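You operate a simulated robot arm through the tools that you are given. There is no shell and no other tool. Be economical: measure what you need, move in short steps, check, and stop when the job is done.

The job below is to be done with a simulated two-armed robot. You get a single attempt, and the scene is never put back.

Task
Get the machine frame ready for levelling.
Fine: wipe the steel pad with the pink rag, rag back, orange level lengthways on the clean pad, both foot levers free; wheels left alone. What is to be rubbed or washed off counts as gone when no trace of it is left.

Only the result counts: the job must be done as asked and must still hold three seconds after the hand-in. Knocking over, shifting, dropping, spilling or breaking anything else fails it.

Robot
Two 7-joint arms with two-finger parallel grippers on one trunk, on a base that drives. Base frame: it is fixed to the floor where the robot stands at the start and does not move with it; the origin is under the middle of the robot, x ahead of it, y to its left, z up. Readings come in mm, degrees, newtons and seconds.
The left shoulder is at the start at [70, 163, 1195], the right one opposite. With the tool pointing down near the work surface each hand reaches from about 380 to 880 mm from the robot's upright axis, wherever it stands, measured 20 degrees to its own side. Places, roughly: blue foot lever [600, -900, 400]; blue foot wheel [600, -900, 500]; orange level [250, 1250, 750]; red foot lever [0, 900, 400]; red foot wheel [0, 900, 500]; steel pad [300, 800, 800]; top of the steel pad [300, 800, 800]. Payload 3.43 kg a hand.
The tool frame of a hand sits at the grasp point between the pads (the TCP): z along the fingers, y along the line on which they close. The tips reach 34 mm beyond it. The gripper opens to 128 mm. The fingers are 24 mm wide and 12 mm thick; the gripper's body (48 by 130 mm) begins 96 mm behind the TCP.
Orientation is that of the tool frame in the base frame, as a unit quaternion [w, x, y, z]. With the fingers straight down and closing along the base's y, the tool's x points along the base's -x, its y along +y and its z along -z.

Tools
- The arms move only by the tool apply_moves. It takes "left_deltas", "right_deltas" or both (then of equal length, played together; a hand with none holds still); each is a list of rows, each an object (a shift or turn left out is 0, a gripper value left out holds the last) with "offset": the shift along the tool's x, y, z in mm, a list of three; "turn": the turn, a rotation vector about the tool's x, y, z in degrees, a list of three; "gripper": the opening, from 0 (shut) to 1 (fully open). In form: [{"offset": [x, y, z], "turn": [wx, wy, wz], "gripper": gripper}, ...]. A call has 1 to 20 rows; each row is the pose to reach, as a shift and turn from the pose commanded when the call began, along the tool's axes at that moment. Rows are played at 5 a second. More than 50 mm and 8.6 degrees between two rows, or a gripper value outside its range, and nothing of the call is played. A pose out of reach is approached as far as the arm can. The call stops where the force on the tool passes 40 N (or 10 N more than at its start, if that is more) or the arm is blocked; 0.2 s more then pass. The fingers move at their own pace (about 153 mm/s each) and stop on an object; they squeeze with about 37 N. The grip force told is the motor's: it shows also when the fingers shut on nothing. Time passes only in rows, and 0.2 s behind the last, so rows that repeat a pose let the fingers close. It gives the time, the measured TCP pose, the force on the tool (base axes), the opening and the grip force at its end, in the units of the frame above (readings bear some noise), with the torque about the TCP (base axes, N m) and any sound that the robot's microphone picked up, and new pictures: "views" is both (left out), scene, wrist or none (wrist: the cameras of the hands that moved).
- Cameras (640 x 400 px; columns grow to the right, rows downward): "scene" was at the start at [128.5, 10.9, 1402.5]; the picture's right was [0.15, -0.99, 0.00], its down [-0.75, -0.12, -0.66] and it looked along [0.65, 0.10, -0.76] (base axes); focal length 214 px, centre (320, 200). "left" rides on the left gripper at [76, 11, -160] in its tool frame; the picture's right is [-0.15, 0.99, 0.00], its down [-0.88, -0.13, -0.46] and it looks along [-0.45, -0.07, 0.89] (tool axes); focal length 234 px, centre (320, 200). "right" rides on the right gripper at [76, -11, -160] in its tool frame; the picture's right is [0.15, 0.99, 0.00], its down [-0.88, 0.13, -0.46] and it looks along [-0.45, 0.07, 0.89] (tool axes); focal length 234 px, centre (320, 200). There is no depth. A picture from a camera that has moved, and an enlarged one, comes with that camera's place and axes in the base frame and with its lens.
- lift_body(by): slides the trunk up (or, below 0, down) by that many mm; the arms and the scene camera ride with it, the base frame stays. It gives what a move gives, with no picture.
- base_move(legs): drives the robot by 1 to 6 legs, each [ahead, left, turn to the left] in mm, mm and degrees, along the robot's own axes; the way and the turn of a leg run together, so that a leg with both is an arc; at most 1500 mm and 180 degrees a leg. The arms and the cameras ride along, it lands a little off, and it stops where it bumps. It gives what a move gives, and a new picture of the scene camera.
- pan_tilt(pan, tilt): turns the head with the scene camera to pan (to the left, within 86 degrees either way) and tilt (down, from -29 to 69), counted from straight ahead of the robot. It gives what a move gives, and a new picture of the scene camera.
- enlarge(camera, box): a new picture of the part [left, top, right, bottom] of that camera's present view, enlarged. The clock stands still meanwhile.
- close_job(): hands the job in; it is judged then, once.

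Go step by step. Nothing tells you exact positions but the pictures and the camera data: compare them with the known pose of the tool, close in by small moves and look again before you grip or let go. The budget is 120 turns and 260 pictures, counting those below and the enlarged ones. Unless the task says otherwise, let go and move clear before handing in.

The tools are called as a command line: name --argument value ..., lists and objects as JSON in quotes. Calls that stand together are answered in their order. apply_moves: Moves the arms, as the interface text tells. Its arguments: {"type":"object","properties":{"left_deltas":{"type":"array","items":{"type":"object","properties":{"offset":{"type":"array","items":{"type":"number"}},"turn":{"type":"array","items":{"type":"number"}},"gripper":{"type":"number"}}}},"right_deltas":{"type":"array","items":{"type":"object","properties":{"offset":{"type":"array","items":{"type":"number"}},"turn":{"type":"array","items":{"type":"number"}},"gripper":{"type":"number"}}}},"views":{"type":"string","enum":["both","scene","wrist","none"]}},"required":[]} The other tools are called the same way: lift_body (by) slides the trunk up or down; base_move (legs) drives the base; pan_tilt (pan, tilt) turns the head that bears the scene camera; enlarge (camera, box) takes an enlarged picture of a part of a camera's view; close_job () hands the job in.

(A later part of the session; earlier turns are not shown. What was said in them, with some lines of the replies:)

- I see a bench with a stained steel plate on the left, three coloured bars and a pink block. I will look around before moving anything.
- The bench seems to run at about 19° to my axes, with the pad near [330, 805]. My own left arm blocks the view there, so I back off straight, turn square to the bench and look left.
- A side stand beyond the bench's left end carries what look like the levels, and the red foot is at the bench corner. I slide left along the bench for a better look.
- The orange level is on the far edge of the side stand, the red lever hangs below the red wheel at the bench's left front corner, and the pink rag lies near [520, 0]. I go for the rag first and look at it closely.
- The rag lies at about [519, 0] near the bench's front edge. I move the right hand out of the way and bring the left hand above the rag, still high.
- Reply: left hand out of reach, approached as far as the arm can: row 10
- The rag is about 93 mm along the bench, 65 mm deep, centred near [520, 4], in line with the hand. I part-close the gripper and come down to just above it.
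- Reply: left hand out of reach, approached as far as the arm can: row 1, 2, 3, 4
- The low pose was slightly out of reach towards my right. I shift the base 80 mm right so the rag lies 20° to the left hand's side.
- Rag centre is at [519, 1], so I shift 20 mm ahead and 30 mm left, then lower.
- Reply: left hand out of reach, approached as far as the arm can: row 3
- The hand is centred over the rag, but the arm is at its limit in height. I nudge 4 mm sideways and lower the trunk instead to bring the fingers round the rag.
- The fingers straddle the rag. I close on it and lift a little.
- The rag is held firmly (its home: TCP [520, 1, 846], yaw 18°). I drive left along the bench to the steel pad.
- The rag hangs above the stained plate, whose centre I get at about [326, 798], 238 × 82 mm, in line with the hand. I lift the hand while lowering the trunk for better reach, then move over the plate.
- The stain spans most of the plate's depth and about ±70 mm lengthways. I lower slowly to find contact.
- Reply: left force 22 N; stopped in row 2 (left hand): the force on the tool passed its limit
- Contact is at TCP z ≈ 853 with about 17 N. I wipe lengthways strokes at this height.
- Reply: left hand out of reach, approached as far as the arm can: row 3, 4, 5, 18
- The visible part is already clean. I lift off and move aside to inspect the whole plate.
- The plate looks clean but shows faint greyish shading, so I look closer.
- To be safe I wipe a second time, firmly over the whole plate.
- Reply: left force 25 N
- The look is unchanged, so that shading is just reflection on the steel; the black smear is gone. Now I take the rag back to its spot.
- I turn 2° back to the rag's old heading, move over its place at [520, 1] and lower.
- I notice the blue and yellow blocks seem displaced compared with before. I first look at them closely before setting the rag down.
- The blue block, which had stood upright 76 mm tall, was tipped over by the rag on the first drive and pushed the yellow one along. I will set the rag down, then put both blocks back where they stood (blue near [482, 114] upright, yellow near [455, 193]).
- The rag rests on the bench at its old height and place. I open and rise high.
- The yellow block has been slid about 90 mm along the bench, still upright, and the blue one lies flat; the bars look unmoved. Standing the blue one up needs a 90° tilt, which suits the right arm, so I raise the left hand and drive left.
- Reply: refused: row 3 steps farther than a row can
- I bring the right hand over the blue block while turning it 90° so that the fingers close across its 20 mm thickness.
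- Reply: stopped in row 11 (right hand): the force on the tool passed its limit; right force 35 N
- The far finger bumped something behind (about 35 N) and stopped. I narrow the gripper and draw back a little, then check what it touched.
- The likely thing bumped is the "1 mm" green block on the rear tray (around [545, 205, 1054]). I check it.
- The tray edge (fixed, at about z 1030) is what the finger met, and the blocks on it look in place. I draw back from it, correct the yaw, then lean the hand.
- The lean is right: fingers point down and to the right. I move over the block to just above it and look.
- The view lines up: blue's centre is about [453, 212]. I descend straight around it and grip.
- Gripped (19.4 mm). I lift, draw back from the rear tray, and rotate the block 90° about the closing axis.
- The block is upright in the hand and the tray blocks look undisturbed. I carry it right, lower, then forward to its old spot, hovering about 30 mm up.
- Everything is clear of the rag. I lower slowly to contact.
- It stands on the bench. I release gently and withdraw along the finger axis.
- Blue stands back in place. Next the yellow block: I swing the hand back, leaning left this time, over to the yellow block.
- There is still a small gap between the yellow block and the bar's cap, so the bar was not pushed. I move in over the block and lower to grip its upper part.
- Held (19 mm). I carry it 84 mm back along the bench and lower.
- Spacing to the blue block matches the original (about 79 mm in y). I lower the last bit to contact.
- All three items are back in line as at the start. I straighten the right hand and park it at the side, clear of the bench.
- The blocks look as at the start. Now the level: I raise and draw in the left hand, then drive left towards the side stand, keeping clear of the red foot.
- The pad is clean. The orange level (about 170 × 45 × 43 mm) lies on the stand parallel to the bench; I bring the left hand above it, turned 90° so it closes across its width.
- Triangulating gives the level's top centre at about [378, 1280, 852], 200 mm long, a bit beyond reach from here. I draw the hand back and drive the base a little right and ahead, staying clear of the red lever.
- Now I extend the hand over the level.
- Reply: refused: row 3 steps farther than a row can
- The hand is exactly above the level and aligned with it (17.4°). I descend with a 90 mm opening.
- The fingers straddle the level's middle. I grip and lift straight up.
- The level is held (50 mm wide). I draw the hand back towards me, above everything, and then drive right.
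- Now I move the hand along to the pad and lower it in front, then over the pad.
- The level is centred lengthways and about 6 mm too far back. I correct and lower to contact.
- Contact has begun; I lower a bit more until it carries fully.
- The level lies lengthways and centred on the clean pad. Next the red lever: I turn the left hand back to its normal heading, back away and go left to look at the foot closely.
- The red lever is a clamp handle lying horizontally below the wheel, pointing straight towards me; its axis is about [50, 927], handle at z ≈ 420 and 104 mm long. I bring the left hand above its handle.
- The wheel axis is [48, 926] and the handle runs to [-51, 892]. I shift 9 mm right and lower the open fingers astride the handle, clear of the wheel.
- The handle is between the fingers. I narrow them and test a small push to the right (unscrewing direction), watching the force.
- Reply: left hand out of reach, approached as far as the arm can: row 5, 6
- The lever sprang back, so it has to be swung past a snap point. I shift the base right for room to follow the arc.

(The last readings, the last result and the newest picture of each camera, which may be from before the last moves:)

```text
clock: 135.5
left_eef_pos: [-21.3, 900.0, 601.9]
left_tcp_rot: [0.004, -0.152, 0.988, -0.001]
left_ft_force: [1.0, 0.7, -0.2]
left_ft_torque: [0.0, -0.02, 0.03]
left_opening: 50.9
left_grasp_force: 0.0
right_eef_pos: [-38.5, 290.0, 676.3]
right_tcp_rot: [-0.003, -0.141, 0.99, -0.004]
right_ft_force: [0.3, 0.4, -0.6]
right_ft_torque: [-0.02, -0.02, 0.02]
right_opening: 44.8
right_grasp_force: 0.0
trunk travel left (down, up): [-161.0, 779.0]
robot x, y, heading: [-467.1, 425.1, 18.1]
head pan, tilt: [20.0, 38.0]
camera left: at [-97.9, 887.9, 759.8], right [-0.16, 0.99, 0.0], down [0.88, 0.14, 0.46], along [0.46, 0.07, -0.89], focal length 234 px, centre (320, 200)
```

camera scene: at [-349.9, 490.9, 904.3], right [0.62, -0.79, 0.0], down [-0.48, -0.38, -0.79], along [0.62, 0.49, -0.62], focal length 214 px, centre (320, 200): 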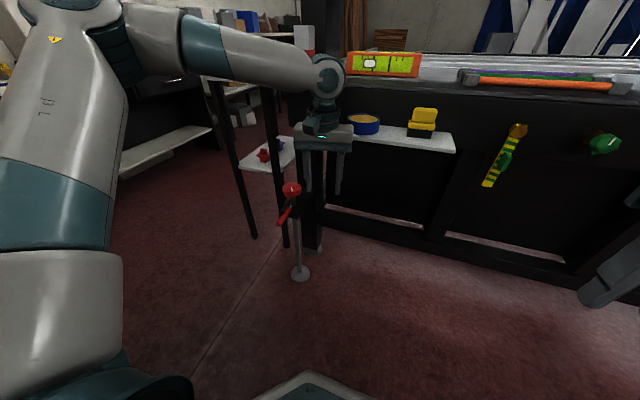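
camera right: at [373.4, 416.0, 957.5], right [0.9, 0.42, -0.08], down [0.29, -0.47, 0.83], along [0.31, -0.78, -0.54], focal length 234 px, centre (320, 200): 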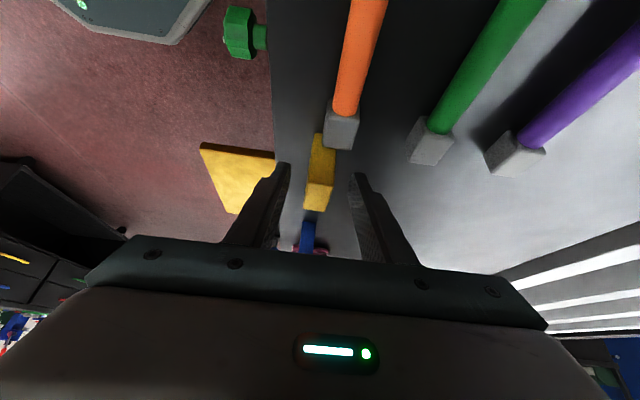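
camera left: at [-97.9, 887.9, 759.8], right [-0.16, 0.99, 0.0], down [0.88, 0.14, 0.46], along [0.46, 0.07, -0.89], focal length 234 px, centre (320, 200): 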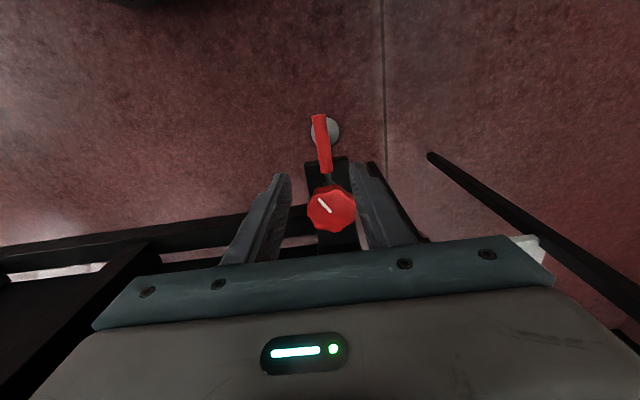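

apply_moves --left_deltas '[{"offset": [0, 2, 45]}, {"offset": [0, 2, 90]}, {"offset": [0, 2, 130]}, {"offset": [0, 2, 165]}, {"offset": [0, 2, 165], "gripper": 0.22}, {"offset": [0, 2, 165], "gripper": 0.22}]' --views "none"

apply_moves --left_deltas '[{"offset": [-1, -14, 0], "turn": [0, 0, -8], "gripper": 0.22}, {"offset": [-3, -25, 0], "turn": [0, 0, -16], "gripper": 0.22}, {"offset": [-6, -35, 0], "turn": [0, 0, -24], "gripper": 0.22}, {"offset": [-11, -44, 0], "turn": [0, 0, -32], "gripper": 0.22}, {"offset": [-17, -53, 0], "turn": [0, 0, -40], "gripper": 0.22}, {"offset": [-25, -61, 0], "turn": [0, 0, -48], "gripper": 0.22}]' --views "both"

```text
clock: 136.9
left_eef_pos: [-21.4, 898.8, 435.4]
left_tcp_rot: [0.003, -0.154, 0.988, 0.0]
left_ft_force: [-0.3, 0.3, 0.1]
left_ft_torque: [0.01, 0.0, 0.02]
left_opening: 28.3
left_grasp_force: 0.1
right_eef_pos: [-38.8, 290.3, 675.7]
right_tcp_rot: [-0.004, -0.141, 0.99, -0.005]
right_ft_force: [-0.1, -0.1, -0.9]
right_ft_torque: [-0.01, 0.0, 0.02]
right_opening: 44.8
right_grasp_force: 0.0
trunk travel left (down, up): [-161.0, 779.0]
robot x, y, heading: [-463.1, 423.6, 18.2]
head pan, tilt: [20.0, 38.0]
```

```text
clock: 138.3
left_eef_pos: [20.6, 849.8, 436.2]
left_tcp_rot: [0.003, -0.544, 0.839, -0.002]
left_ft_force: [0.0, -0.5, -0.3]
left_ft_torque: [-0.02, 0.02, 0.03]
left_opening: 28.2
left_grasp_force: 0.1
right_eef_pos: [-38.0, 289.8, 674.8]
right_tcp_rot: [-0.004, -0.142, 0.99, -0.005]
right_ft_force: [0.8, 0.0, 0.1]
right_ft_torque: [0.0, 0.02, 0.0]
right_opening: 44.7
right_grasp_force: 0.0
trunk travel left (down, up): [-161.0, 779.0]
robot x, y, heading: [-463.2, 426.0, 18.2]
head pan, tilt: [20.0, 38.0]
camera scene: at [-350.0, 491.3, 904.3], right [0.62, -0.79, 0.0], down [-0.48, -0.38, -0.79], along [0.62, 0.49, -0.62], focal length 214 px, centre (320, 200)
camera left: at [-21.3, 787.1, 595.3], right [-0.84, 0.54, -0.01], down [0.48, 0.75, 0.46], along [0.25, 0.38, -0.89], focal length 234 px, centre (320, 200)
```

scene: 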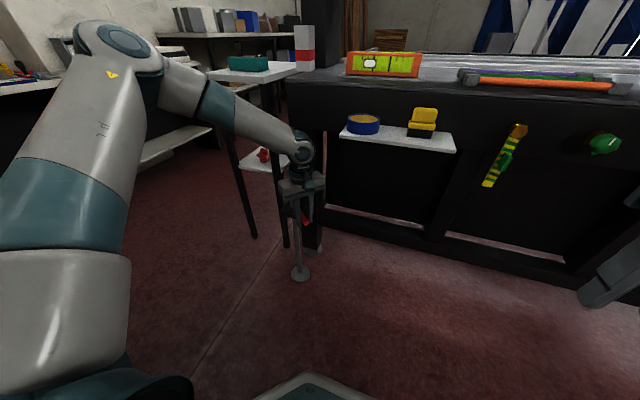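
left: 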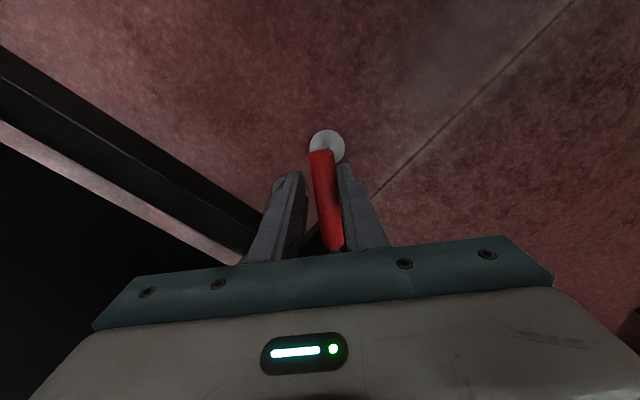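

The lever follows at about 48° with almost no force. I go on turning gently towards its stop.

apply_moves --left_deltas '[{"offset": [-1, -10, 0], "turn": [0, 0, -8], "gripper": 0.22}, {"offset": [-3, -21, 0], "turn": [0, 0, -16], "gripper": 0.22}, {"offset": [-6, -31, 0], "turn": [0, 0, -24], "gripper": 0.22}, {"offset": [-11, -40, 0], "turn": [0, 0, -32], "gripper": 0.22}, {"offset": [-17, -48, 0], "turn": [0, 0, -40], "gripper": 0.22}]' --views "both"

```text
clock: 139.5
left_eef_pos: [56.2, 848.1, 436.1]
left_tcp_rot: [0.004, 0.792, -0.611, -0.005]
left_ft_force: [-27.6, -5.6, 7.9]
left_ft_torque: [-0.15, 0.23, -0.37]
left_opening: 44.0
left_grasp_force: 14.1
right_eef_pos: [-39.9, 291.2, 676.8]
right_tcp_rot: [-0.002, -0.144, 0.99, -0.005]
right_ft_force: [0.0, -0.2, -0.2]
right_ft_torque: [-0.01, -0.03, 0.01]
right_opening: 45.1
right_grasp_force: 0.1
trunk travel left (down, up): [-161.0, 779.0]
robot x, y, heading: [-467.6, 427.2, 18.2]
head pan, tilt: [20.0, 38.0]
stopped in row 5 (left hand): the force on the tool passed its limit (the readings are from after the stop); the commanded pose is now the measured one
camera scene: at [-353.3, 491.2, 904.7], right [0.62, -0.78, 0.0], down [-0.48, -0.38, -0.79], along [0.62, 0.49, -0.61], focal length 214 px, centre (320, 200)
camera left: at [68.3, 773.3, 593.6], right [-0.99, -0.11, 0.01], down [-0.09, 0.88, 0.46], along [-0.06, 0.45, -0.89], focal length 234 px, centre (320, 200)
```

scene: 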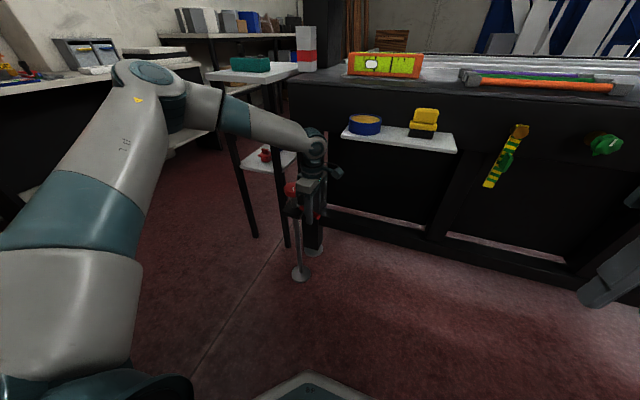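
left: 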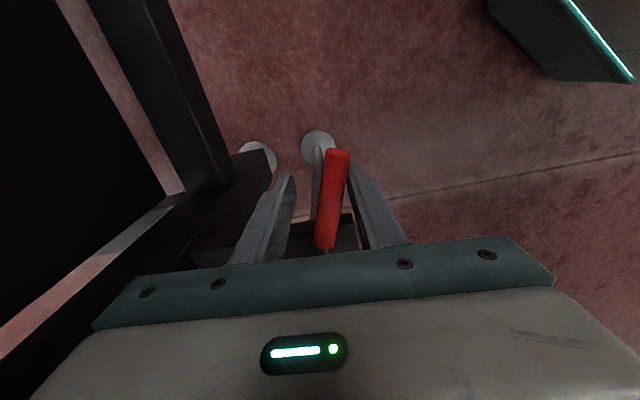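

A firm stop is reached at about 80°. I ease off, lift clear and look where the lever stays.

apply_moves --left_deltas '[{"offset": [0, 10, 0], "gripper": 0.5}, {"offset": [0, 10, 0], "gripper": 0.5}, {"offset": [0, 10, -40], "gripper": 0.5}, {"offset": [0, 10, -80], "gripper": 0.5}, {"offset": [0, 10, -120], "gripper": 0.5}, {"offset": [0, 10, -160], "gripper": 0.5}]' --views "both"

enlarge --camera "scene" --box '[250, 150, 350, 280]'

enlarge --camera "left" --box '[230, 80, 410, 240]'

```text
clock: 140.9
left_eef_pos: [53.1, 844.8, 595.7]
left_tcp_rot: [0.001, 0.791, -0.612, -0.003]
left_ft_force: [0.4, 0.0, -0.5]
left_ft_torque: [-0.03, -0.01, -0.02]
left_opening: 63.9
left_grasp_force: 0.1
right_eef_pos: [-37.6, 290.2, 675.3]
right_tcp_rot: [-0.003, -0.144, 0.99, -0.005]
right_ft_force: [0.2, -0.1, 0.5]
right_ft_torque: [-0.03, 0.0, 0.02]
right_opening: 44.8
right_grasp_force: 0.2
trunk travel left (down, up): [-161.0, 779.0]
robot x, y, heading: [-464.5, 422.1, 18.4]
head pan, tilt: [20.0, 38.0]
camera scene: at [-351.2, 491.6, 904.3], right [0.62, -0.78, 0.0], down [-0.48, -0.38, -0.79], along [0.62, 0.49, -0.62], focal length 214 px, centre (320, 200)
camera left: at [64.5, 770.4, 753.5], right [-0.99, -0.11, 0.01], down [-0.09, 0.88, 0.46], along [-0.05, 0.45, -0.89], focal length 234 px, centre (320, 200)
```

scene: 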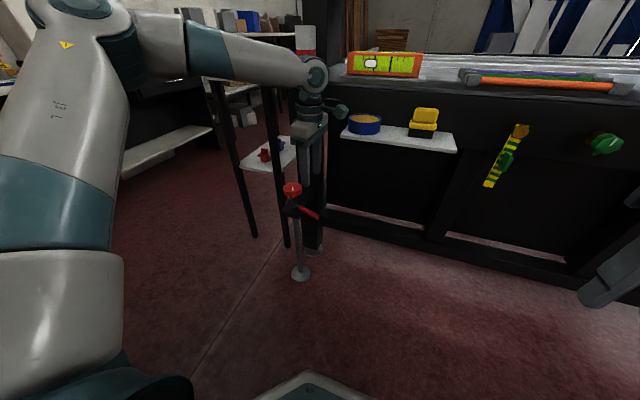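
left: 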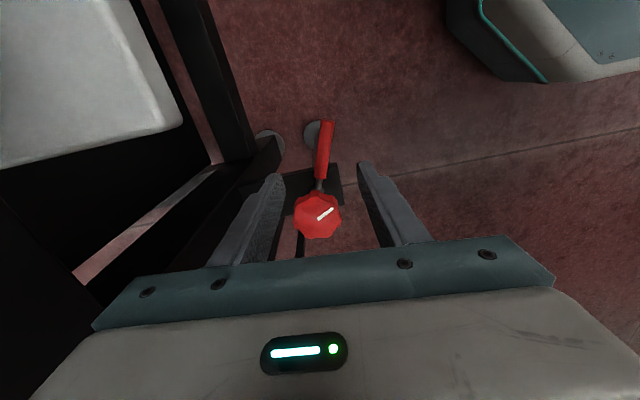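

```text
3.08 times, centred on (300, 215) of scene
camera zoom: at [-351.2, 491.6, 904.3], right [0.62, -0.78, 0.0], down [-0.48, -0.38, -0.79], along [0.62, 0.49, -0.62], focal length 660 px, centre (382, 154)
```

zoom: 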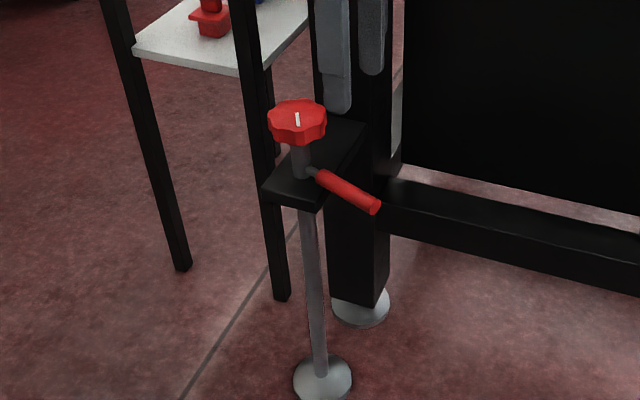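

```text
2.50 times, centred on (320, 160) of left
camera zoom: at [64.5, 770.4, 753.5], right [-0.99, -0.11, 0.01], down [-0.09, 0.88, 0.46], along [-0.05, 0.45, -0.89], focal length 585 px, centre (320, 300)
```

zoom: 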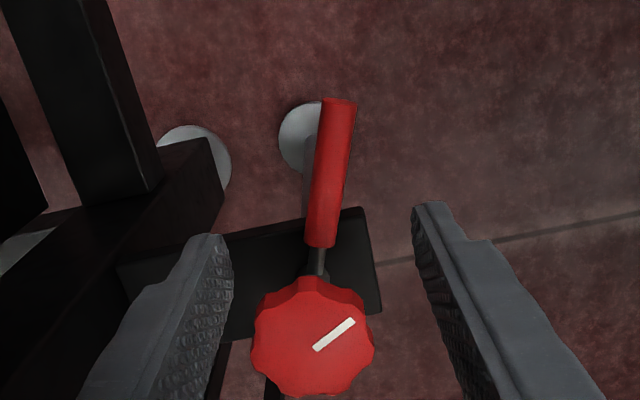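

The lever now stays put about 72° round, and the wheel's mark is unchanged. I retract the left hand and drive right to the blue foot.

apply_moves --left_deltas '[{"offset": [0, 40, -20]}, {"offset": [0, 80, -40], "turn": [0, 0, 8]}, {"offset": [0, 120, -60], "turn": [0, 0, 16]}, {"offset": [0, 150, -70], "turn": [0, 0, 24]}, {"offset": [-10, 170, -70], "turn": [0, 0, 32]}, {"offset": [-20, 180, -70], "turn": [0, 0, 40]}, {"offset": [-30, 190, -70], "turn": [0, 0, 48]}, {"offset": [-40, 200, -70], "turn": [0, 0, 56]}, {"offset": [-50, 200, -70], "turn": [0, 0, 64]}, {"offset": [-60, 200, -70], "turn": [0, 0, 72]}, {"offset": [-60, 200, -70], "turn": [0, 0, 80]}, {"offset": [-60, 200, -70], "turn": [0, 0, 86]}]' --views "none"

base_move --legs '[[0, -1300, 0]]'

pan_tilt --pan -25 --tilt 38

```text
clock: 143.5
left_eef_pos: [-155.0, 854.8, 665.7]
left_tcp_rot: [-0.003, -0.16, 0.987, 0.002]
left_ft_force: [-0.2, -0.5, 0.5]
left_ft_torque: [0.01, -0.01, -0.01]
left_opening: 63.9
left_grasp_force: 0.0
right_eef_pos: [-38.2, 291.3, 674.7]
right_tcp_rot: [-0.004, -0.143, 0.99, -0.005]
right_ft_force: [0.2, 0.4, 0.5]
right_ft_torque: [-0.01, -0.03, -0.03]
right_opening: 44.5
right_grasp_force: 0.0
trunk travel left (down, up): [-161.0, 779.0]
robot x, y, heading: [-466.1, 424.9, 18.5]
head pan, tilt: [20.0, 38.0]
```

```text
clock: 150.1
left_eef_pos: [261.4, -386.1, 664.2]
left_tcp_rot: [-0.003, -0.171, 0.985, 0.001]
left_ft_force: [0.5, 0.2, 0.7]
left_ft_torque: [0.02, -0.01, -0.02]
left_opening: 63.9
left_grasp_force: 0.0
right_eef_pos: [388.1, -945.4, 675.5]
right_tcp_rot: [-0.004, -0.152, 0.988, -0.005]
right_ft_force: [0.0, 0.3, 0.1]
right_ft_torque: [-0.01, 0.0, 0.0]
right_opening: 44.8
right_grasp_force: 0.0
trunk travel left (down, up): [-161.0, 779.0]
robot x, y, heading: [-42.5, -821.5, 19.5]
head pan, tilt: [20.0, 38.0]
camera scene: at [72.0, -750.7, 904.3], right [0.63, -0.77, 0.0], down [-0.48, -0.39, -0.79], along [0.61, 0.5, -0.62], focal length 214 px, centre (320, 200)
```

scene: 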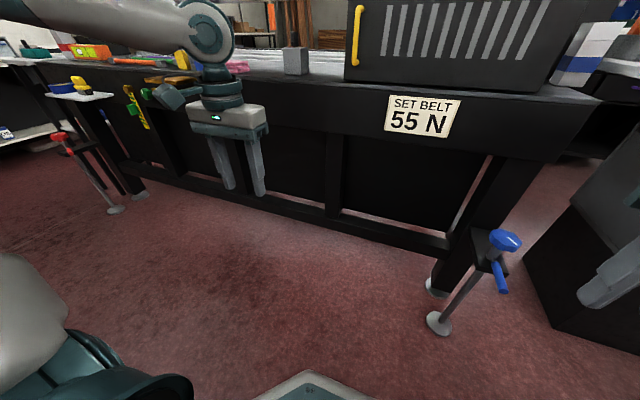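

```text
clock: 151.2
left_eef_pos: [261.4, -385.6, 665.9]
left_tcp_rot: [-0.003, -0.171, 0.985, 0.001]
left_ft_force: [-0.1, 0.2, -0.8]
left_ft_torque: [-0.01, -0.03, 0.0]
left_opening: 63.9
left_grasp_force: 0.1
right_eef_pos: [388.5, -944.8, 676.6]
right_tcp_rot: [-0.004, -0.152, 0.988, -0.005]
right_ft_force: [-0.5, 0.9, 0.0]
right_ft_torque: [0.0, -0.01, 0.02]
right_opening: 44.6
right_grasp_force: 0.0
trunk travel left (down, up): [-161.0, 779.0]
robot x, y, heading: [-43.2, -824.0, 19.4]
head pan, tilt: [-25.0, 38.0]
camera scene: at [91.2, -813.8, 904.3], right [-0.1, -1.0, 0.0], down [-0.61, 0.06, -0.79], along [0.78, -0.08, -0.62], focal length 214 px, centre (320, 200)
```

scene: 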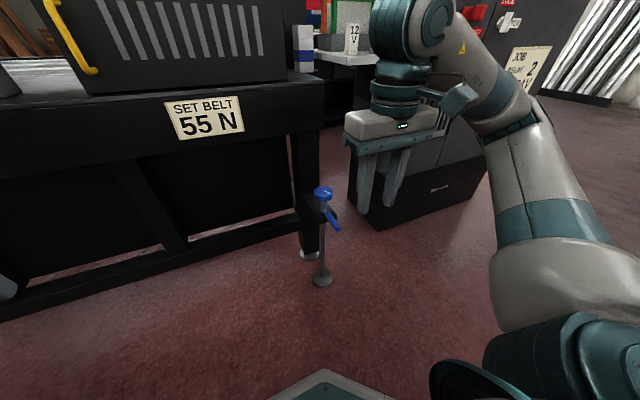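

enlarge --camera "scene" --box '[280, 165, 370, 265]'

enlarge --camera "right" --box '[0, 0, 640, 400]'

```text
4.00 times, centred on (325, 215) of scene
camera zoom: at [91.2, -813.8, 904.3], right [-0.1, -1.0, 0.0], down [-0.61, 0.06, -0.79], along [0.78, -0.08, -0.62], focal length 858 px, centre (300, 140)
```

zoom: 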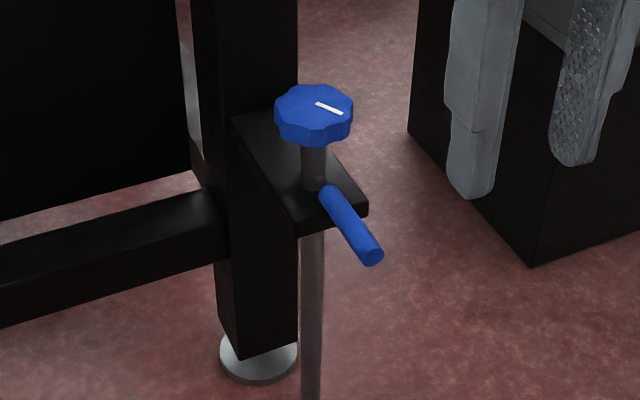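

```text
1.00 times, centred on (320, 200) of right
camera zoom: at [320.2, -977.1, 836.5], right [-0.44, 0.9, -0.01], down [0.8, 0.39, 0.45], along [0.41, 0.19, -0.89], focal length 234 px, centre (320, 200)
```

zoom: 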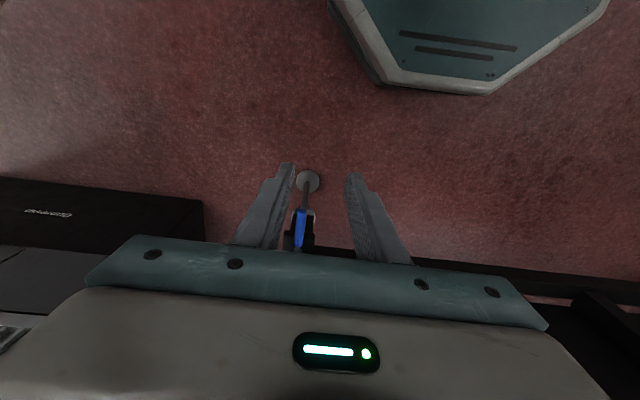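

The blue lever points straight towards me too, axis near [642, -884], tip near [545, -916]. I bring the right hand above its handle.

apply_moves --right_deltas '[{"offset": [-40, -4, 10], "gripper": 0.4}, {"offset": [-80, -8, 25], "gripper": 0.4}, {"offset": [-120, -12, 45], "gripper": 0.4}, {"offset": [-160, -16, 65], "gripper": 0.4}, {"offset": [-185, -19, 78], "gripper": 0.4}]' --views "wrist"

enlarge --camera "right" --box '[200, 60, 440, 240]'

```text
clock: 152.4
left_eef_pos: [261.6, -385.4, 666.6]
left_tcp_rot: [-0.003, -0.171, 0.985, 0.001]
left_ft_force: [0.8, 0.6, 0.1]
left_ft_torque: [-0.01, 0.03, 0.02]
left_opening: 64.0
left_grasp_force: 0.1
right_eef_pos: [571.0, -909.2, 594.4]
right_tcp_rot: [-0.003, -0.153, 0.988, -0.004]
right_ft_force: [-0.8, -0.2, 0.8]
right_ft_torque: [-0.01, 0.04, 0.01]
right_opening: 51.1
right_grasp_force: 0.1
trunk travel left (down, up): [-161.0, 779.0]
robot x, y, heading: [-42.2, -821.8, 19.3]
head pan, tilt: [-25.0, 38.0]
camera right: at [503.2, -940.2, 755.5], right [-0.44, 0.9, -0.01], down [0.8, 0.39, 0.45], along [0.41, 0.19, -0.89], focal length 234 px, centre (320, 200)
```

right: 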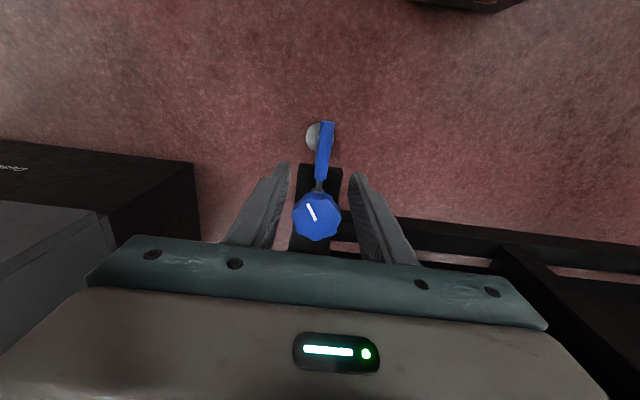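

```text
2.22 times, centred on (320, 150) of right
camera zoom: at [503.2, -940.2, 755.5], right [-0.44, 0.9, -0.01], down [0.8, 0.39, 0.45], along [0.41, 0.19, -0.89], focal length 520 px, centre (320, 311)
```

zoom: 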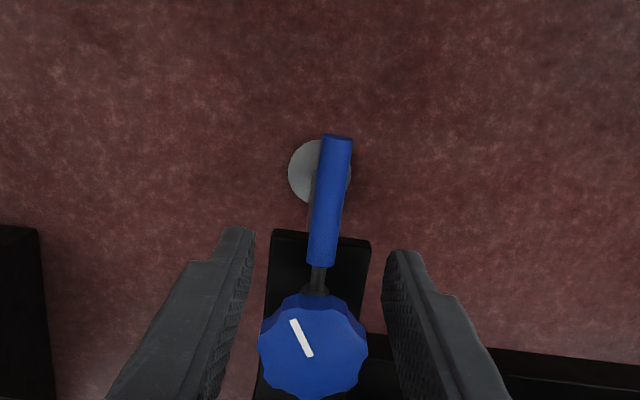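

Axis is [644, -879]. I shift 6 mm left, lower astride the handle, narrow the fingers and test a push to the right first.

apply_moves --right_deltas '[{"offset": [-3, 6, 40]}, {"offset": [-3, 6, 85]}, {"offset": [-3, 6, 125]}, {"offset": [-3, 6, 158]}, {"offset": [-3, 6, 158], "gripper": 0.22}, {"offset": [-3, 6, 158], "gripper": 0.22}]' --views "wrist"

apply_moves --right_deltas '[{"offset": [0, -6, 0], "gripper": 0.22}, {"offset": [0, -10, 0], "turn": [0, 0, -4], "gripper": 0.22}, {"offset": [-1, -15, 0], "turn": [0, 0, -8], "gripper": 0.22}, {"offset": [-2, -20, 0], "turn": [0, 0, -12], "gripper": 0.22}]' --views "both"

```text
clock: 153.8
left_eef_pos: [261.6, -386.2, 666.1]
left_tcp_rot: [-0.003, -0.171, 0.985, 0.0]
left_ft_force: [-1.0, 0.0, 1.0]
left_ft_torque: [0.0, -0.02, 0.03]
left_opening: 64.2
left_grasp_force: 0.0
right_eef_pos: [571.9, -900.7, 439.9]
right_tcp_rot: [-0.003, -0.152, 0.988, -0.005]
right_ft_force: [-0.6, -0.3, -0.4]
right_ft_torque: [0.0, 0.01, -0.01]
right_opening: 28.1
right_grasp_force: 0.2
trunk travel left (down, up): [-161.0, 779.0]
robot x, y, heading: [-41.5, -819.8, 19.6]
head pan, tilt: [-25.0, 38.0]
camera right: at [501.9, -933.5, 600.0], right [-0.44, 0.9, -0.01], down [0.8, 0.39, 0.45], along [0.41, 0.19, -0.89], focal length 234 px, centre (320, 200)
```

right: 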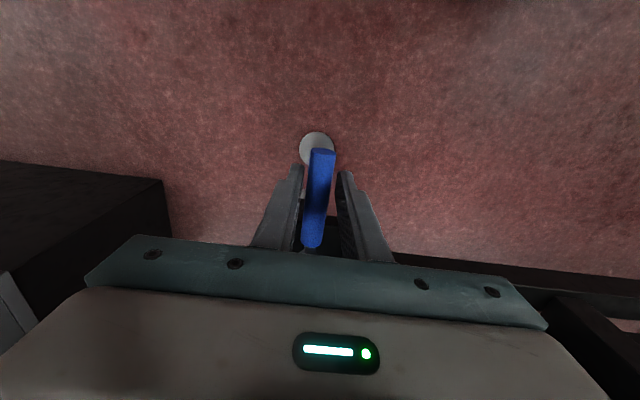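

```text
clock: 154.9
left_eef_pos: [259.2, -382.4, 665.1]
left_tcp_rot: [-0.003, -0.174, 0.985, 0.001]
left_ft_force: [-0.7, 0.9, 0.5]
left_ft_torque: [0.01, 0.01, -0.02]
left_opening: 63.9
left_grasp_force: 0.0
right_eef_pos: [576.2, -911.6, 439.5]
right_tcp_rot: [-0.003, -0.259, 0.966, 0.001]
right_ft_force: [-13.1, 19.8, -3.5]
right_ft_torque: [0.24, -0.2, -0.26]
right_opening: 41.5
right_grasp_force: 11.5
trunk travel left (down, up): [-161.0, 779.0]
robot x, y, heading: [-42.5, -820.5, 19.5]
head pan, tilt: [-25.0, 38.0]
stopped in row 4 (right hand): the force on the tool passed its limit (the readings are from after the stop); the commanded pose is now the measured one
camera scene: at [90.6, -811.3, 904.3], right [-0.09, -1.0, 0.0], down [-0.61, 0.06, -0.79], along [0.78, -0.07, -0.62], focal length 214 px, centre (320, 200)
camera right: at [517.2, -959.3, 599.5], right [-0.62, 0.78, 0.0], down [0.7, 0.55, 0.45], along [0.35, 0.28, -0.89], focal length 234 px, centre (320, 200)
```

scene: 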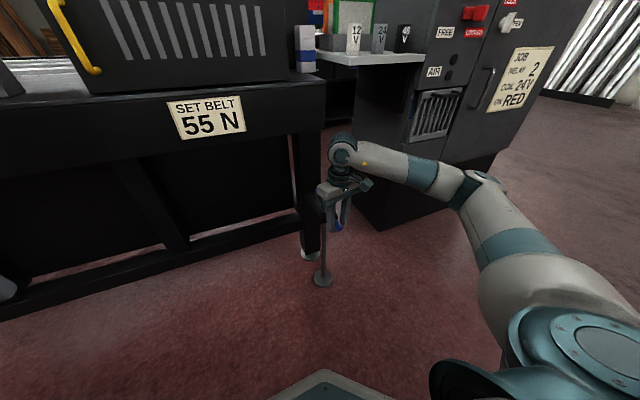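
right: 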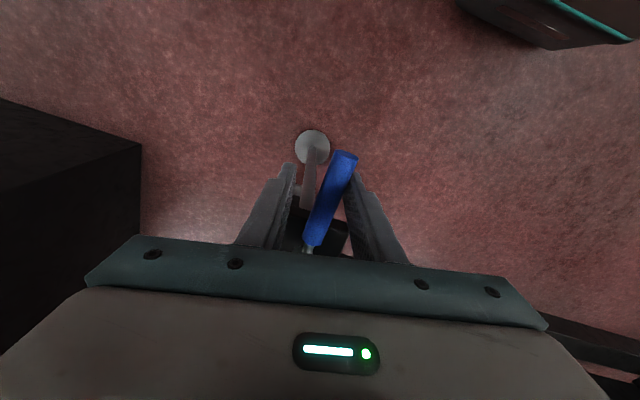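

The right side is a hard stop, so this one opens to the left, mirrored to the red one. I return to centre and swing it left.

apply_moves --right_deltas '[{"offset": [-1, 6, 0], "turn": [0, 0, 6], "gripper": 0.22}, {"offset": [-1.7, 11.6, 0], "turn": [0, 0, 12.5], "gripper": 0.22}]' --views "none"

apply_moves --right_deltas '[{"offset": [-1, 14, 0], "turn": [0, 0, 8], "gripper": 0.22}, {"offset": [-3, 25, 0], "turn": [0, 0, 16], "gripper": 0.22}, {"offset": [-6, 35, 0], "turn": [0, 0, 24], "gripper": 0.22}, {"offset": [-11, 44, 0], "turn": [0, 0, 32], "gripper": 0.22}, {"offset": [-17, 53, 0], "turn": [0, 0, 40], "gripper": 0.22}, {"offset": [-25, 61, 0], "turn": [0, 0, 48], "gripper": 0.22}]' --views "both"

```text
clock: 155.5
left_eef_pos: [260.0, -384.8, 666.1]
left_tcp_rot: [-0.002, -0.172, 0.985, 0.002]
left_ft_force: [0.6, 0.4, -0.1]
left_ft_torque: [-0.02, 0.04, -0.01]
left_opening: 64.0
left_grasp_force: 0.1
right_eef_pos: [575.1, -906.8, 440.7]
right_tcp_rot: [-0.002, -0.148, 0.989, -0.002]
right_ft_force: [0.2, 1.0, -0.4]
right_ft_torque: [-0.03, 0.04, 0.04]
right_opening: 29.0
right_grasp_force: 1.8
trunk travel left (down, up): [-161.0, 779.0]
robot x, y, heading: [-45.2, -821.8, 19.6]
head pan, tilt: [-25.0, 38.0]
```

```text
clock: 156.9
left_eef_pos: [260.7, -384.0, 666.7]
left_tcp_rot: [-0.003, -0.173, 0.985, 0.001]
left_ft_force: [-0.7, 0.3, 0.6]
left_ft_torque: [0.03, -0.02, -0.01]
left_opening: 64.1
left_grasp_force: 0.0
right_eef_pos: [579.6, -839.9, 439.2]
right_tcp_rot: [-0.001, 0.266, 0.964, -0.002]
right_ft_force: [0.4, -0.5, 0.3]
right_ft_torque: [0.0, 0.01, -0.03]
right_opening: 28.1
right_grasp_force: 0.0
trunk travel left (down, up): [-161.0, 779.0]
robot x, y, heading: [-44.8, -818.2, 19.4]
head pan, tilt: [-25.0, 38.0]
camera scene: at [91.1, -812.7, 904.3], right [-0.1, -1.0, 0.0], down [-0.61, 0.06, -0.79], along [0.78, -0.08, -0.62], focal length 214 px, centre (320, 200)
camera right: at [509.0, -809.9, 599.1], right [0.38, 0.92, 0.0], down [0.82, -0.34, 0.45], along [0.42, -0.18, -0.89], focal length 234 px, centre (320, 200)
```

scene: 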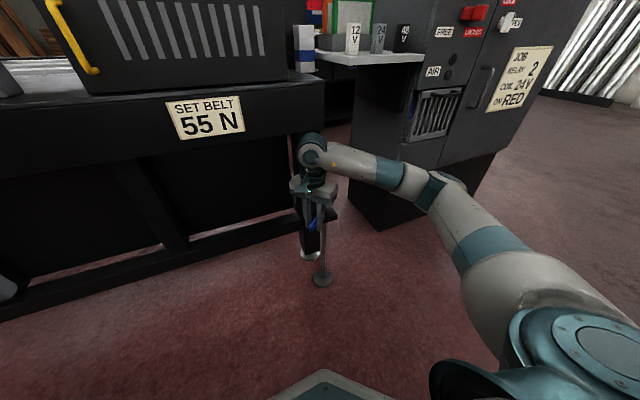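
right: 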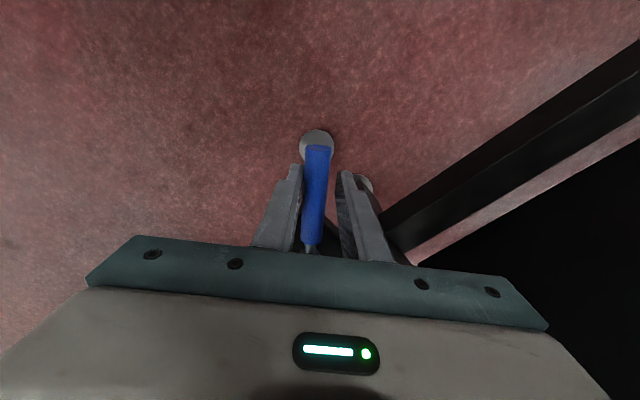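

It follows freely. I carry on to its stop.

apply_moves --right_deltas '[{"offset": [-1, 10, 0], "turn": [0, 0, 8], "gripper": 0.22}, {"offset": [-3, 21, 0], "turn": [0, 0, 16], "gripper": 0.22}, {"offset": [-6, 31, 0], "turn": [0, 0, 24], "gripper": 0.22}, {"offset": [-11, 40, 0], "turn": [0, 0, 32], "gripper": 0.22}, {"offset": [-17, 48, 0], "turn": [0, 0, 40], "gripper": 0.22}]' --views "wrist"

apply_moves --right_deltas '[{"offset": [0, -10, 0], "gripper": 0.5}, {"offset": [0, -10, 0], "gripper": 0.5}, {"offset": [0, -10, -40], "gripper": 0.5}, {"offset": [0, -10, -80], "gripper": 0.5}, {"offset": [0, -10, -120], "gripper": 0.5}, {"offset": [0, -10, -160], "gripper": 0.5}]' --views "wrist"

enlarge --camera "scene" --box '[270, 165, 360, 265]'

enlarge --camera "right" --box '[230, 80, 410, 240]'

```text
clock: 158.1
left_eef_pos: [260.4, -386.2, 666.4]
left_tcp_rot: [-0.002, -0.171, 0.985, 0.002]
left_ft_force: [-0.5, 0.3, 0.7]
left_ft_torque: [0.02, 0.02, 0.01]
left_opening: 63.9
left_grasp_force: 0.1
right_eef_pos: [611.0, -817.3, 438.3]
right_tcp_rot: [-0.003, 0.565, 0.825, -0.011]
right_ft_force: [-26.8, -12.6, 9.0]
right_ft_torque: [0.06, 0.48, 0.39]
right_opening: 45.7
right_grasp_force: 14.7
trunk travel left (down, up): [-161.0, 779.0]
robot x, y, heading: [-44.0, -821.1, 19.5]
head pan, tilt: [-25.0, 38.0]
stopped in row 5 (right hand): the force on the tool passed its limit (the readings are from after the stop); the commanded pose is now the measured one
camera right: at [574.6, -747.2, 597.6], right [0.87, 0.49, -0.02], down [0.45, -0.77, 0.46], along [0.21, -0.41, -0.89], focal length 234 px, centre (320, 200)
```

right: 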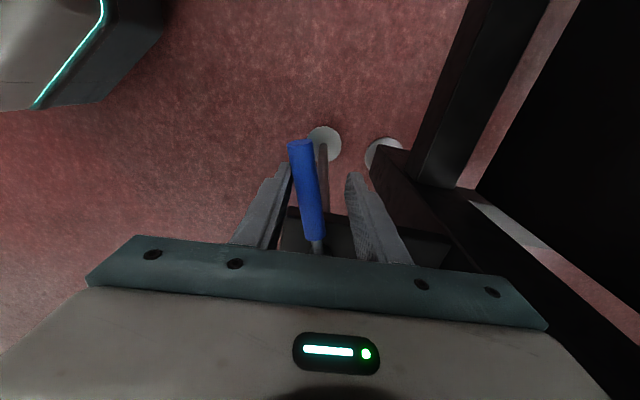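

```text
clock: 159.5
left_eef_pos: [261.3, -385.3, 667.2]
left_tcp_rot: [-0.003, -0.17, 0.985, 0.002]
left_ft_force: [0.3, -0.6, -1.0]
left_ft_torque: [-0.01, 0.01, 0.02]
left_opening: 63.8
left_grasp_force: 0.0
right_eef_pos: [605.3, -816.8, 598.0]
right_tcp_rot: [-0.001, 0.565, 0.825, -0.009]
right_ft_force: [0.4, 0.2, 0.0]
right_ft_torque: [0.0, -0.01, 0.0]
right_opening: 64.1
right_grasp_force: 0.0
trunk travel left (down, up): [-161.0, 779.0]
robot x, y, heading: [-46.6, -821.7, 19.5]
head pan, tilt: [-25.0, 38.0]
camera right: at [569.9, -747.3, 757.4], right [0.87, 0.49, -0.02], down [0.44, -0.77, 0.46], along [0.21, -0.41, -0.89], focal length 234 px, centre (320, 200)
```

right: 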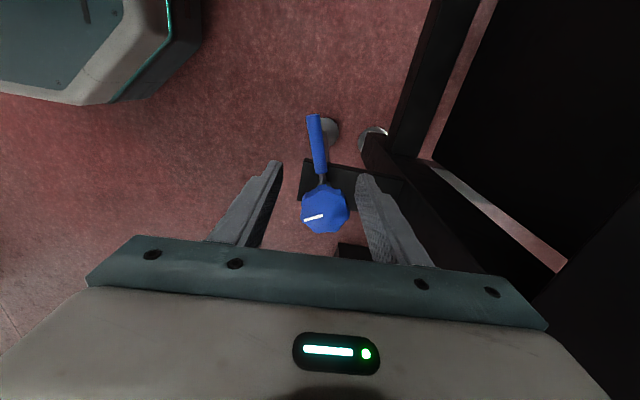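

```text
4.00 times, centred on (315, 215) of scene
camera zoom: at [90.3, -813.7, 904.3], right [-0.1, -1.0, 0.0], down [-0.61, 0.06, -0.79], along [0.78, -0.08, -0.62], focal length 858 px, centre (340, 140)
```

zoom: 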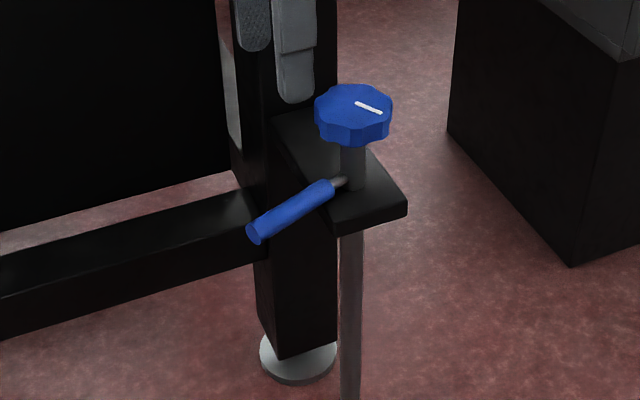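

```text
2.50 times, centred on (320, 160) of right
camera zoom: at [569.9, -747.3, 757.4], right [0.87, 0.49, -0.02], down [0.44, -0.77, 0.46], along [0.21, -0.41, -0.89], focal length 585 px, centre (320, 300)
```

zoom: 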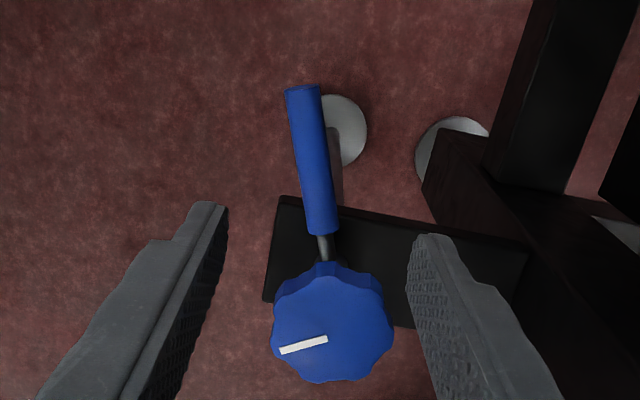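

Both levers are swung over and stay; the wheel marks are unchanged. I withdraw the right hand, back off, raise the trunk and check the whole scene.

apply_moves --right_deltas '[{"offset": [0, -45, -10]}, {"offset": [0, -90, -20]}, {"offset": [0, -135, -30]}, {"offset": [0, -180, -40]}]' --views "none"

base_move --legs '[[-150, 0, 0], [0, 900, 0]]'

lift_body --by 400

pan_tilt --pan 10 --tilt 35

enlarge --camera "scene" --box '[100, 60, 320, 240]'

enlarge --camera "scene" --box '[320, 80, 540, 260]'

```text
clock: 160.5
left_eef_pos: [259.9, -384.9, 666.7]
left_tcp_rot: [-0.002, -0.171, 0.985, 0.002]
left_ft_force: [-0.3, 0.2, 0.2]
left_ft_torque: [-0.02, -0.01, -0.01]
left_opening: 64.0
left_grasp_force: 0.0
right_eef_pos: [439.6, -879.0, 641.4]
right_tcp_rot: [-0.001, 0.566, 0.824, -0.009]
right_ft_force: [0.6, 0.8, 0.5]
right_ft_torque: [0.0, 0.0, 0.04]
right_opening: 63.8
right_grasp_force: 0.0
trunk travel left (down, up): [-161.0, 779.0]
robot x, y, heading: [-43.4, -819.0, 19.5]
head pan, tilt: [-25.0, 38.0]
```

```text
clock: 166.2
left_eef_pos: [-174.1, 411.3, 665.1]
left_tcp_rot: [-0.004, -0.168, 0.986, 0.001]
left_ft_force: [0.7, 0.0, -0.1]
left_ft_torque: [0.0, 0.02, 0.0]
left_opening: 63.8
left_grasp_force: 0.2
right_eef_pos: [2.6, -82.7, 640.7]
right_tcp_rot: [-0.001, 0.567, 0.823, -0.009]
right_ft_force: [0.0, 0.0, 0.2]
right_ft_torque: [0.0, -0.01, 0.02]
right_opening: 63.9
right_grasp_force: 0.1
trunk travel left (down, up): [-161.0, 779.0]
robot x, y, heading: [-481.5, -22.6, 19.2]
head pan, tilt: [-25.0, 38.0]
camera scene: at [-346.0, -16.5, 904.3], right [-0.1, -0.99, 0.0], down [-0.61, 0.06, -0.79], along [0.78, -0.08, -0.62], focal length 214 px, centre (320, 200)
```

scene: 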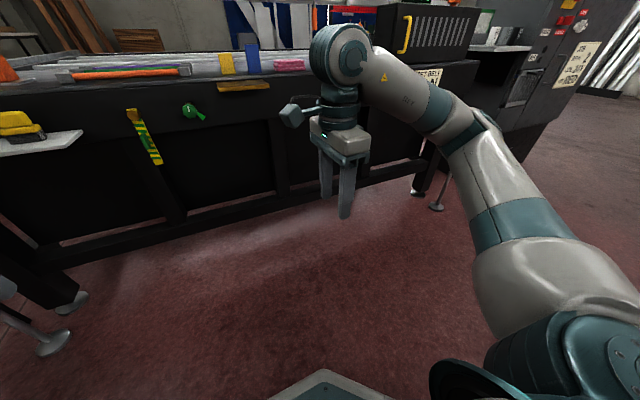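

```text
clock: 170.1
left_eef_pos: [-173.6, 410.7, 1065.3]
left_tcp_rot: [-0.002, -0.169, 0.986, 0.001]
left_ft_force: [-0.3, 0.4, -0.7]
left_ft_torque: [-0.01, 0.0, -0.02]
left_opening: 64.0
left_grasp_force: 0.0
right_eef_pos: [2.2, -82.5, 1041.3]
right_tcp_rot: [-0.002, 0.567, 0.823, -0.009]
right_ft_force: [0.5, -0.4, 0.1]
right_ft_torque: [-0.03, -0.02, -0.01]
right_opening: 64.0
right_grasp_force: 0.0
trunk travel left (down, up): [-561.0, 379.0]
robot x, y, heading: [-478.2, -22.7, 19.1]
head pan, tilt: [-25.0, 38.0]
```

```text
clock: 171.1
left_eef_pos: [-173.4, 410.8, 1065.7]
left_tcp_rot: [-0.003, -0.17, 0.986, 0.001]
left_ft_force: [0.4, 0.4, -0.4]
left_ft_torque: [0.0, 0.03, 0.0]
left_opening: 63.8
left_grasp_force: 0.0
right_eef_pos: [2.9, -82.9, 1040.9]
right_tcp_rot: [-0.001, 0.567, 0.824, -0.007]
right_ft_force: [0.2, -0.4, -0.2]
right_ft_torque: [-0.02, 0.01, -0.03]
right_opening: 64.0
right_grasp_force: 0.0
trunk travel left (down, up): [-561.0, 379.0]
robot x, y, heading: [-482.7, -21.9, 19.2]
head pan, tilt: [10.0, 35.0]
camera scene: at [-354.8, 35.1, 1308.9], right [0.49, -0.87, 0.0], down [-0.5, -0.28, -0.82], along [0.72, 0.4, -0.57], focal length 214 px, centre (320, 200)
```

scene: 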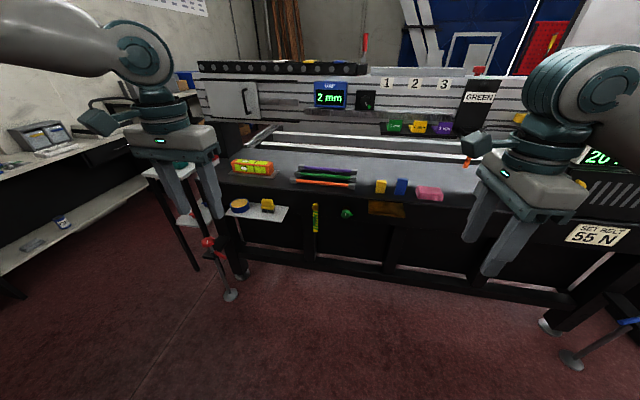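

```text
2.22 times, centred on (210, 150) of scene
camera zoom: at [-354.8, 35.1, 1308.9], right [0.49, -0.87, 0.0], down [-0.5, -0.28, -0.82], along [0.72, 0.4, -0.57], focal length 477 px, centre (564, 311)
```

zoom: 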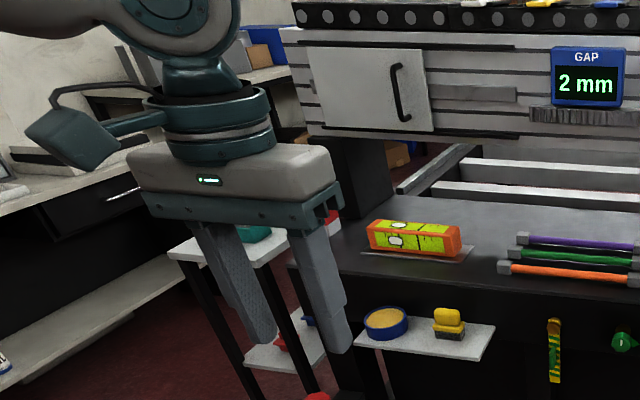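

```text
2.22 times, centred on (430, 170) of scene
camera zoom: at [-354.8, 35.1, 1308.9], right [0.49, -0.87, 0.0], down [-0.5, -0.28, -0.82], along [0.72, 0.4, -0.57], focal length 477 px, centre (76, 267)
```

zoom: 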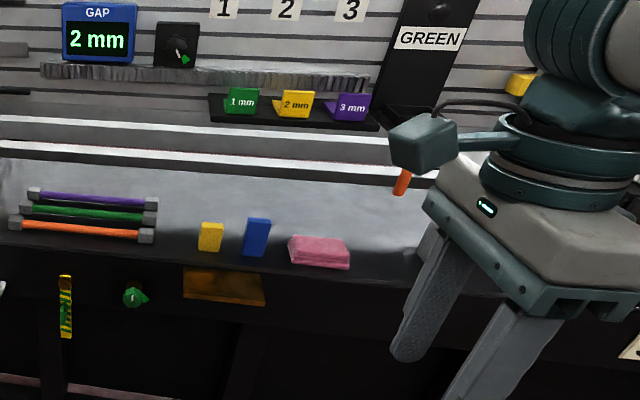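

The pad is clean with the level lengthways on it, the rag and both blocks are in place, both levers are swung over and both hands are clear. I hand the job in.

close_job

```text
The job is handed in.
```

The job is handed in, but I knocked over one block along the way and pushed another, then put both back.

- **Pad:** I wiped it twice with the pink rag. No stain shows in close-up; some grey shading remained that I take to be reflection on the steel.
- **Rag:** It is back on the bench where I picked it up.
- **Level:** The orange level lies lengthways and centred on the pad.
- **Foot levers:** Both are swung about 70° over to a stop and stay there. Neither lever is marked, so I took that as the free position. The blue one was blocked the other way; I only tried the red one in one direction.
- **Wheels:** I did not touch them, and their white marks look unchanged.
- **Knocked over and pushed:** While driving to the pad, the rag tipped over the upright blue block and pushed the yellow one along the bench. I stood the blue one up again and set both back to where I measured them in the earlier pictures. They may be a few millimetres off.
- **Bumped:** One finger hit the edge of the tray holding the 1, 2 and 3 mm blocks with about 35 N. Nothing there looks moved.
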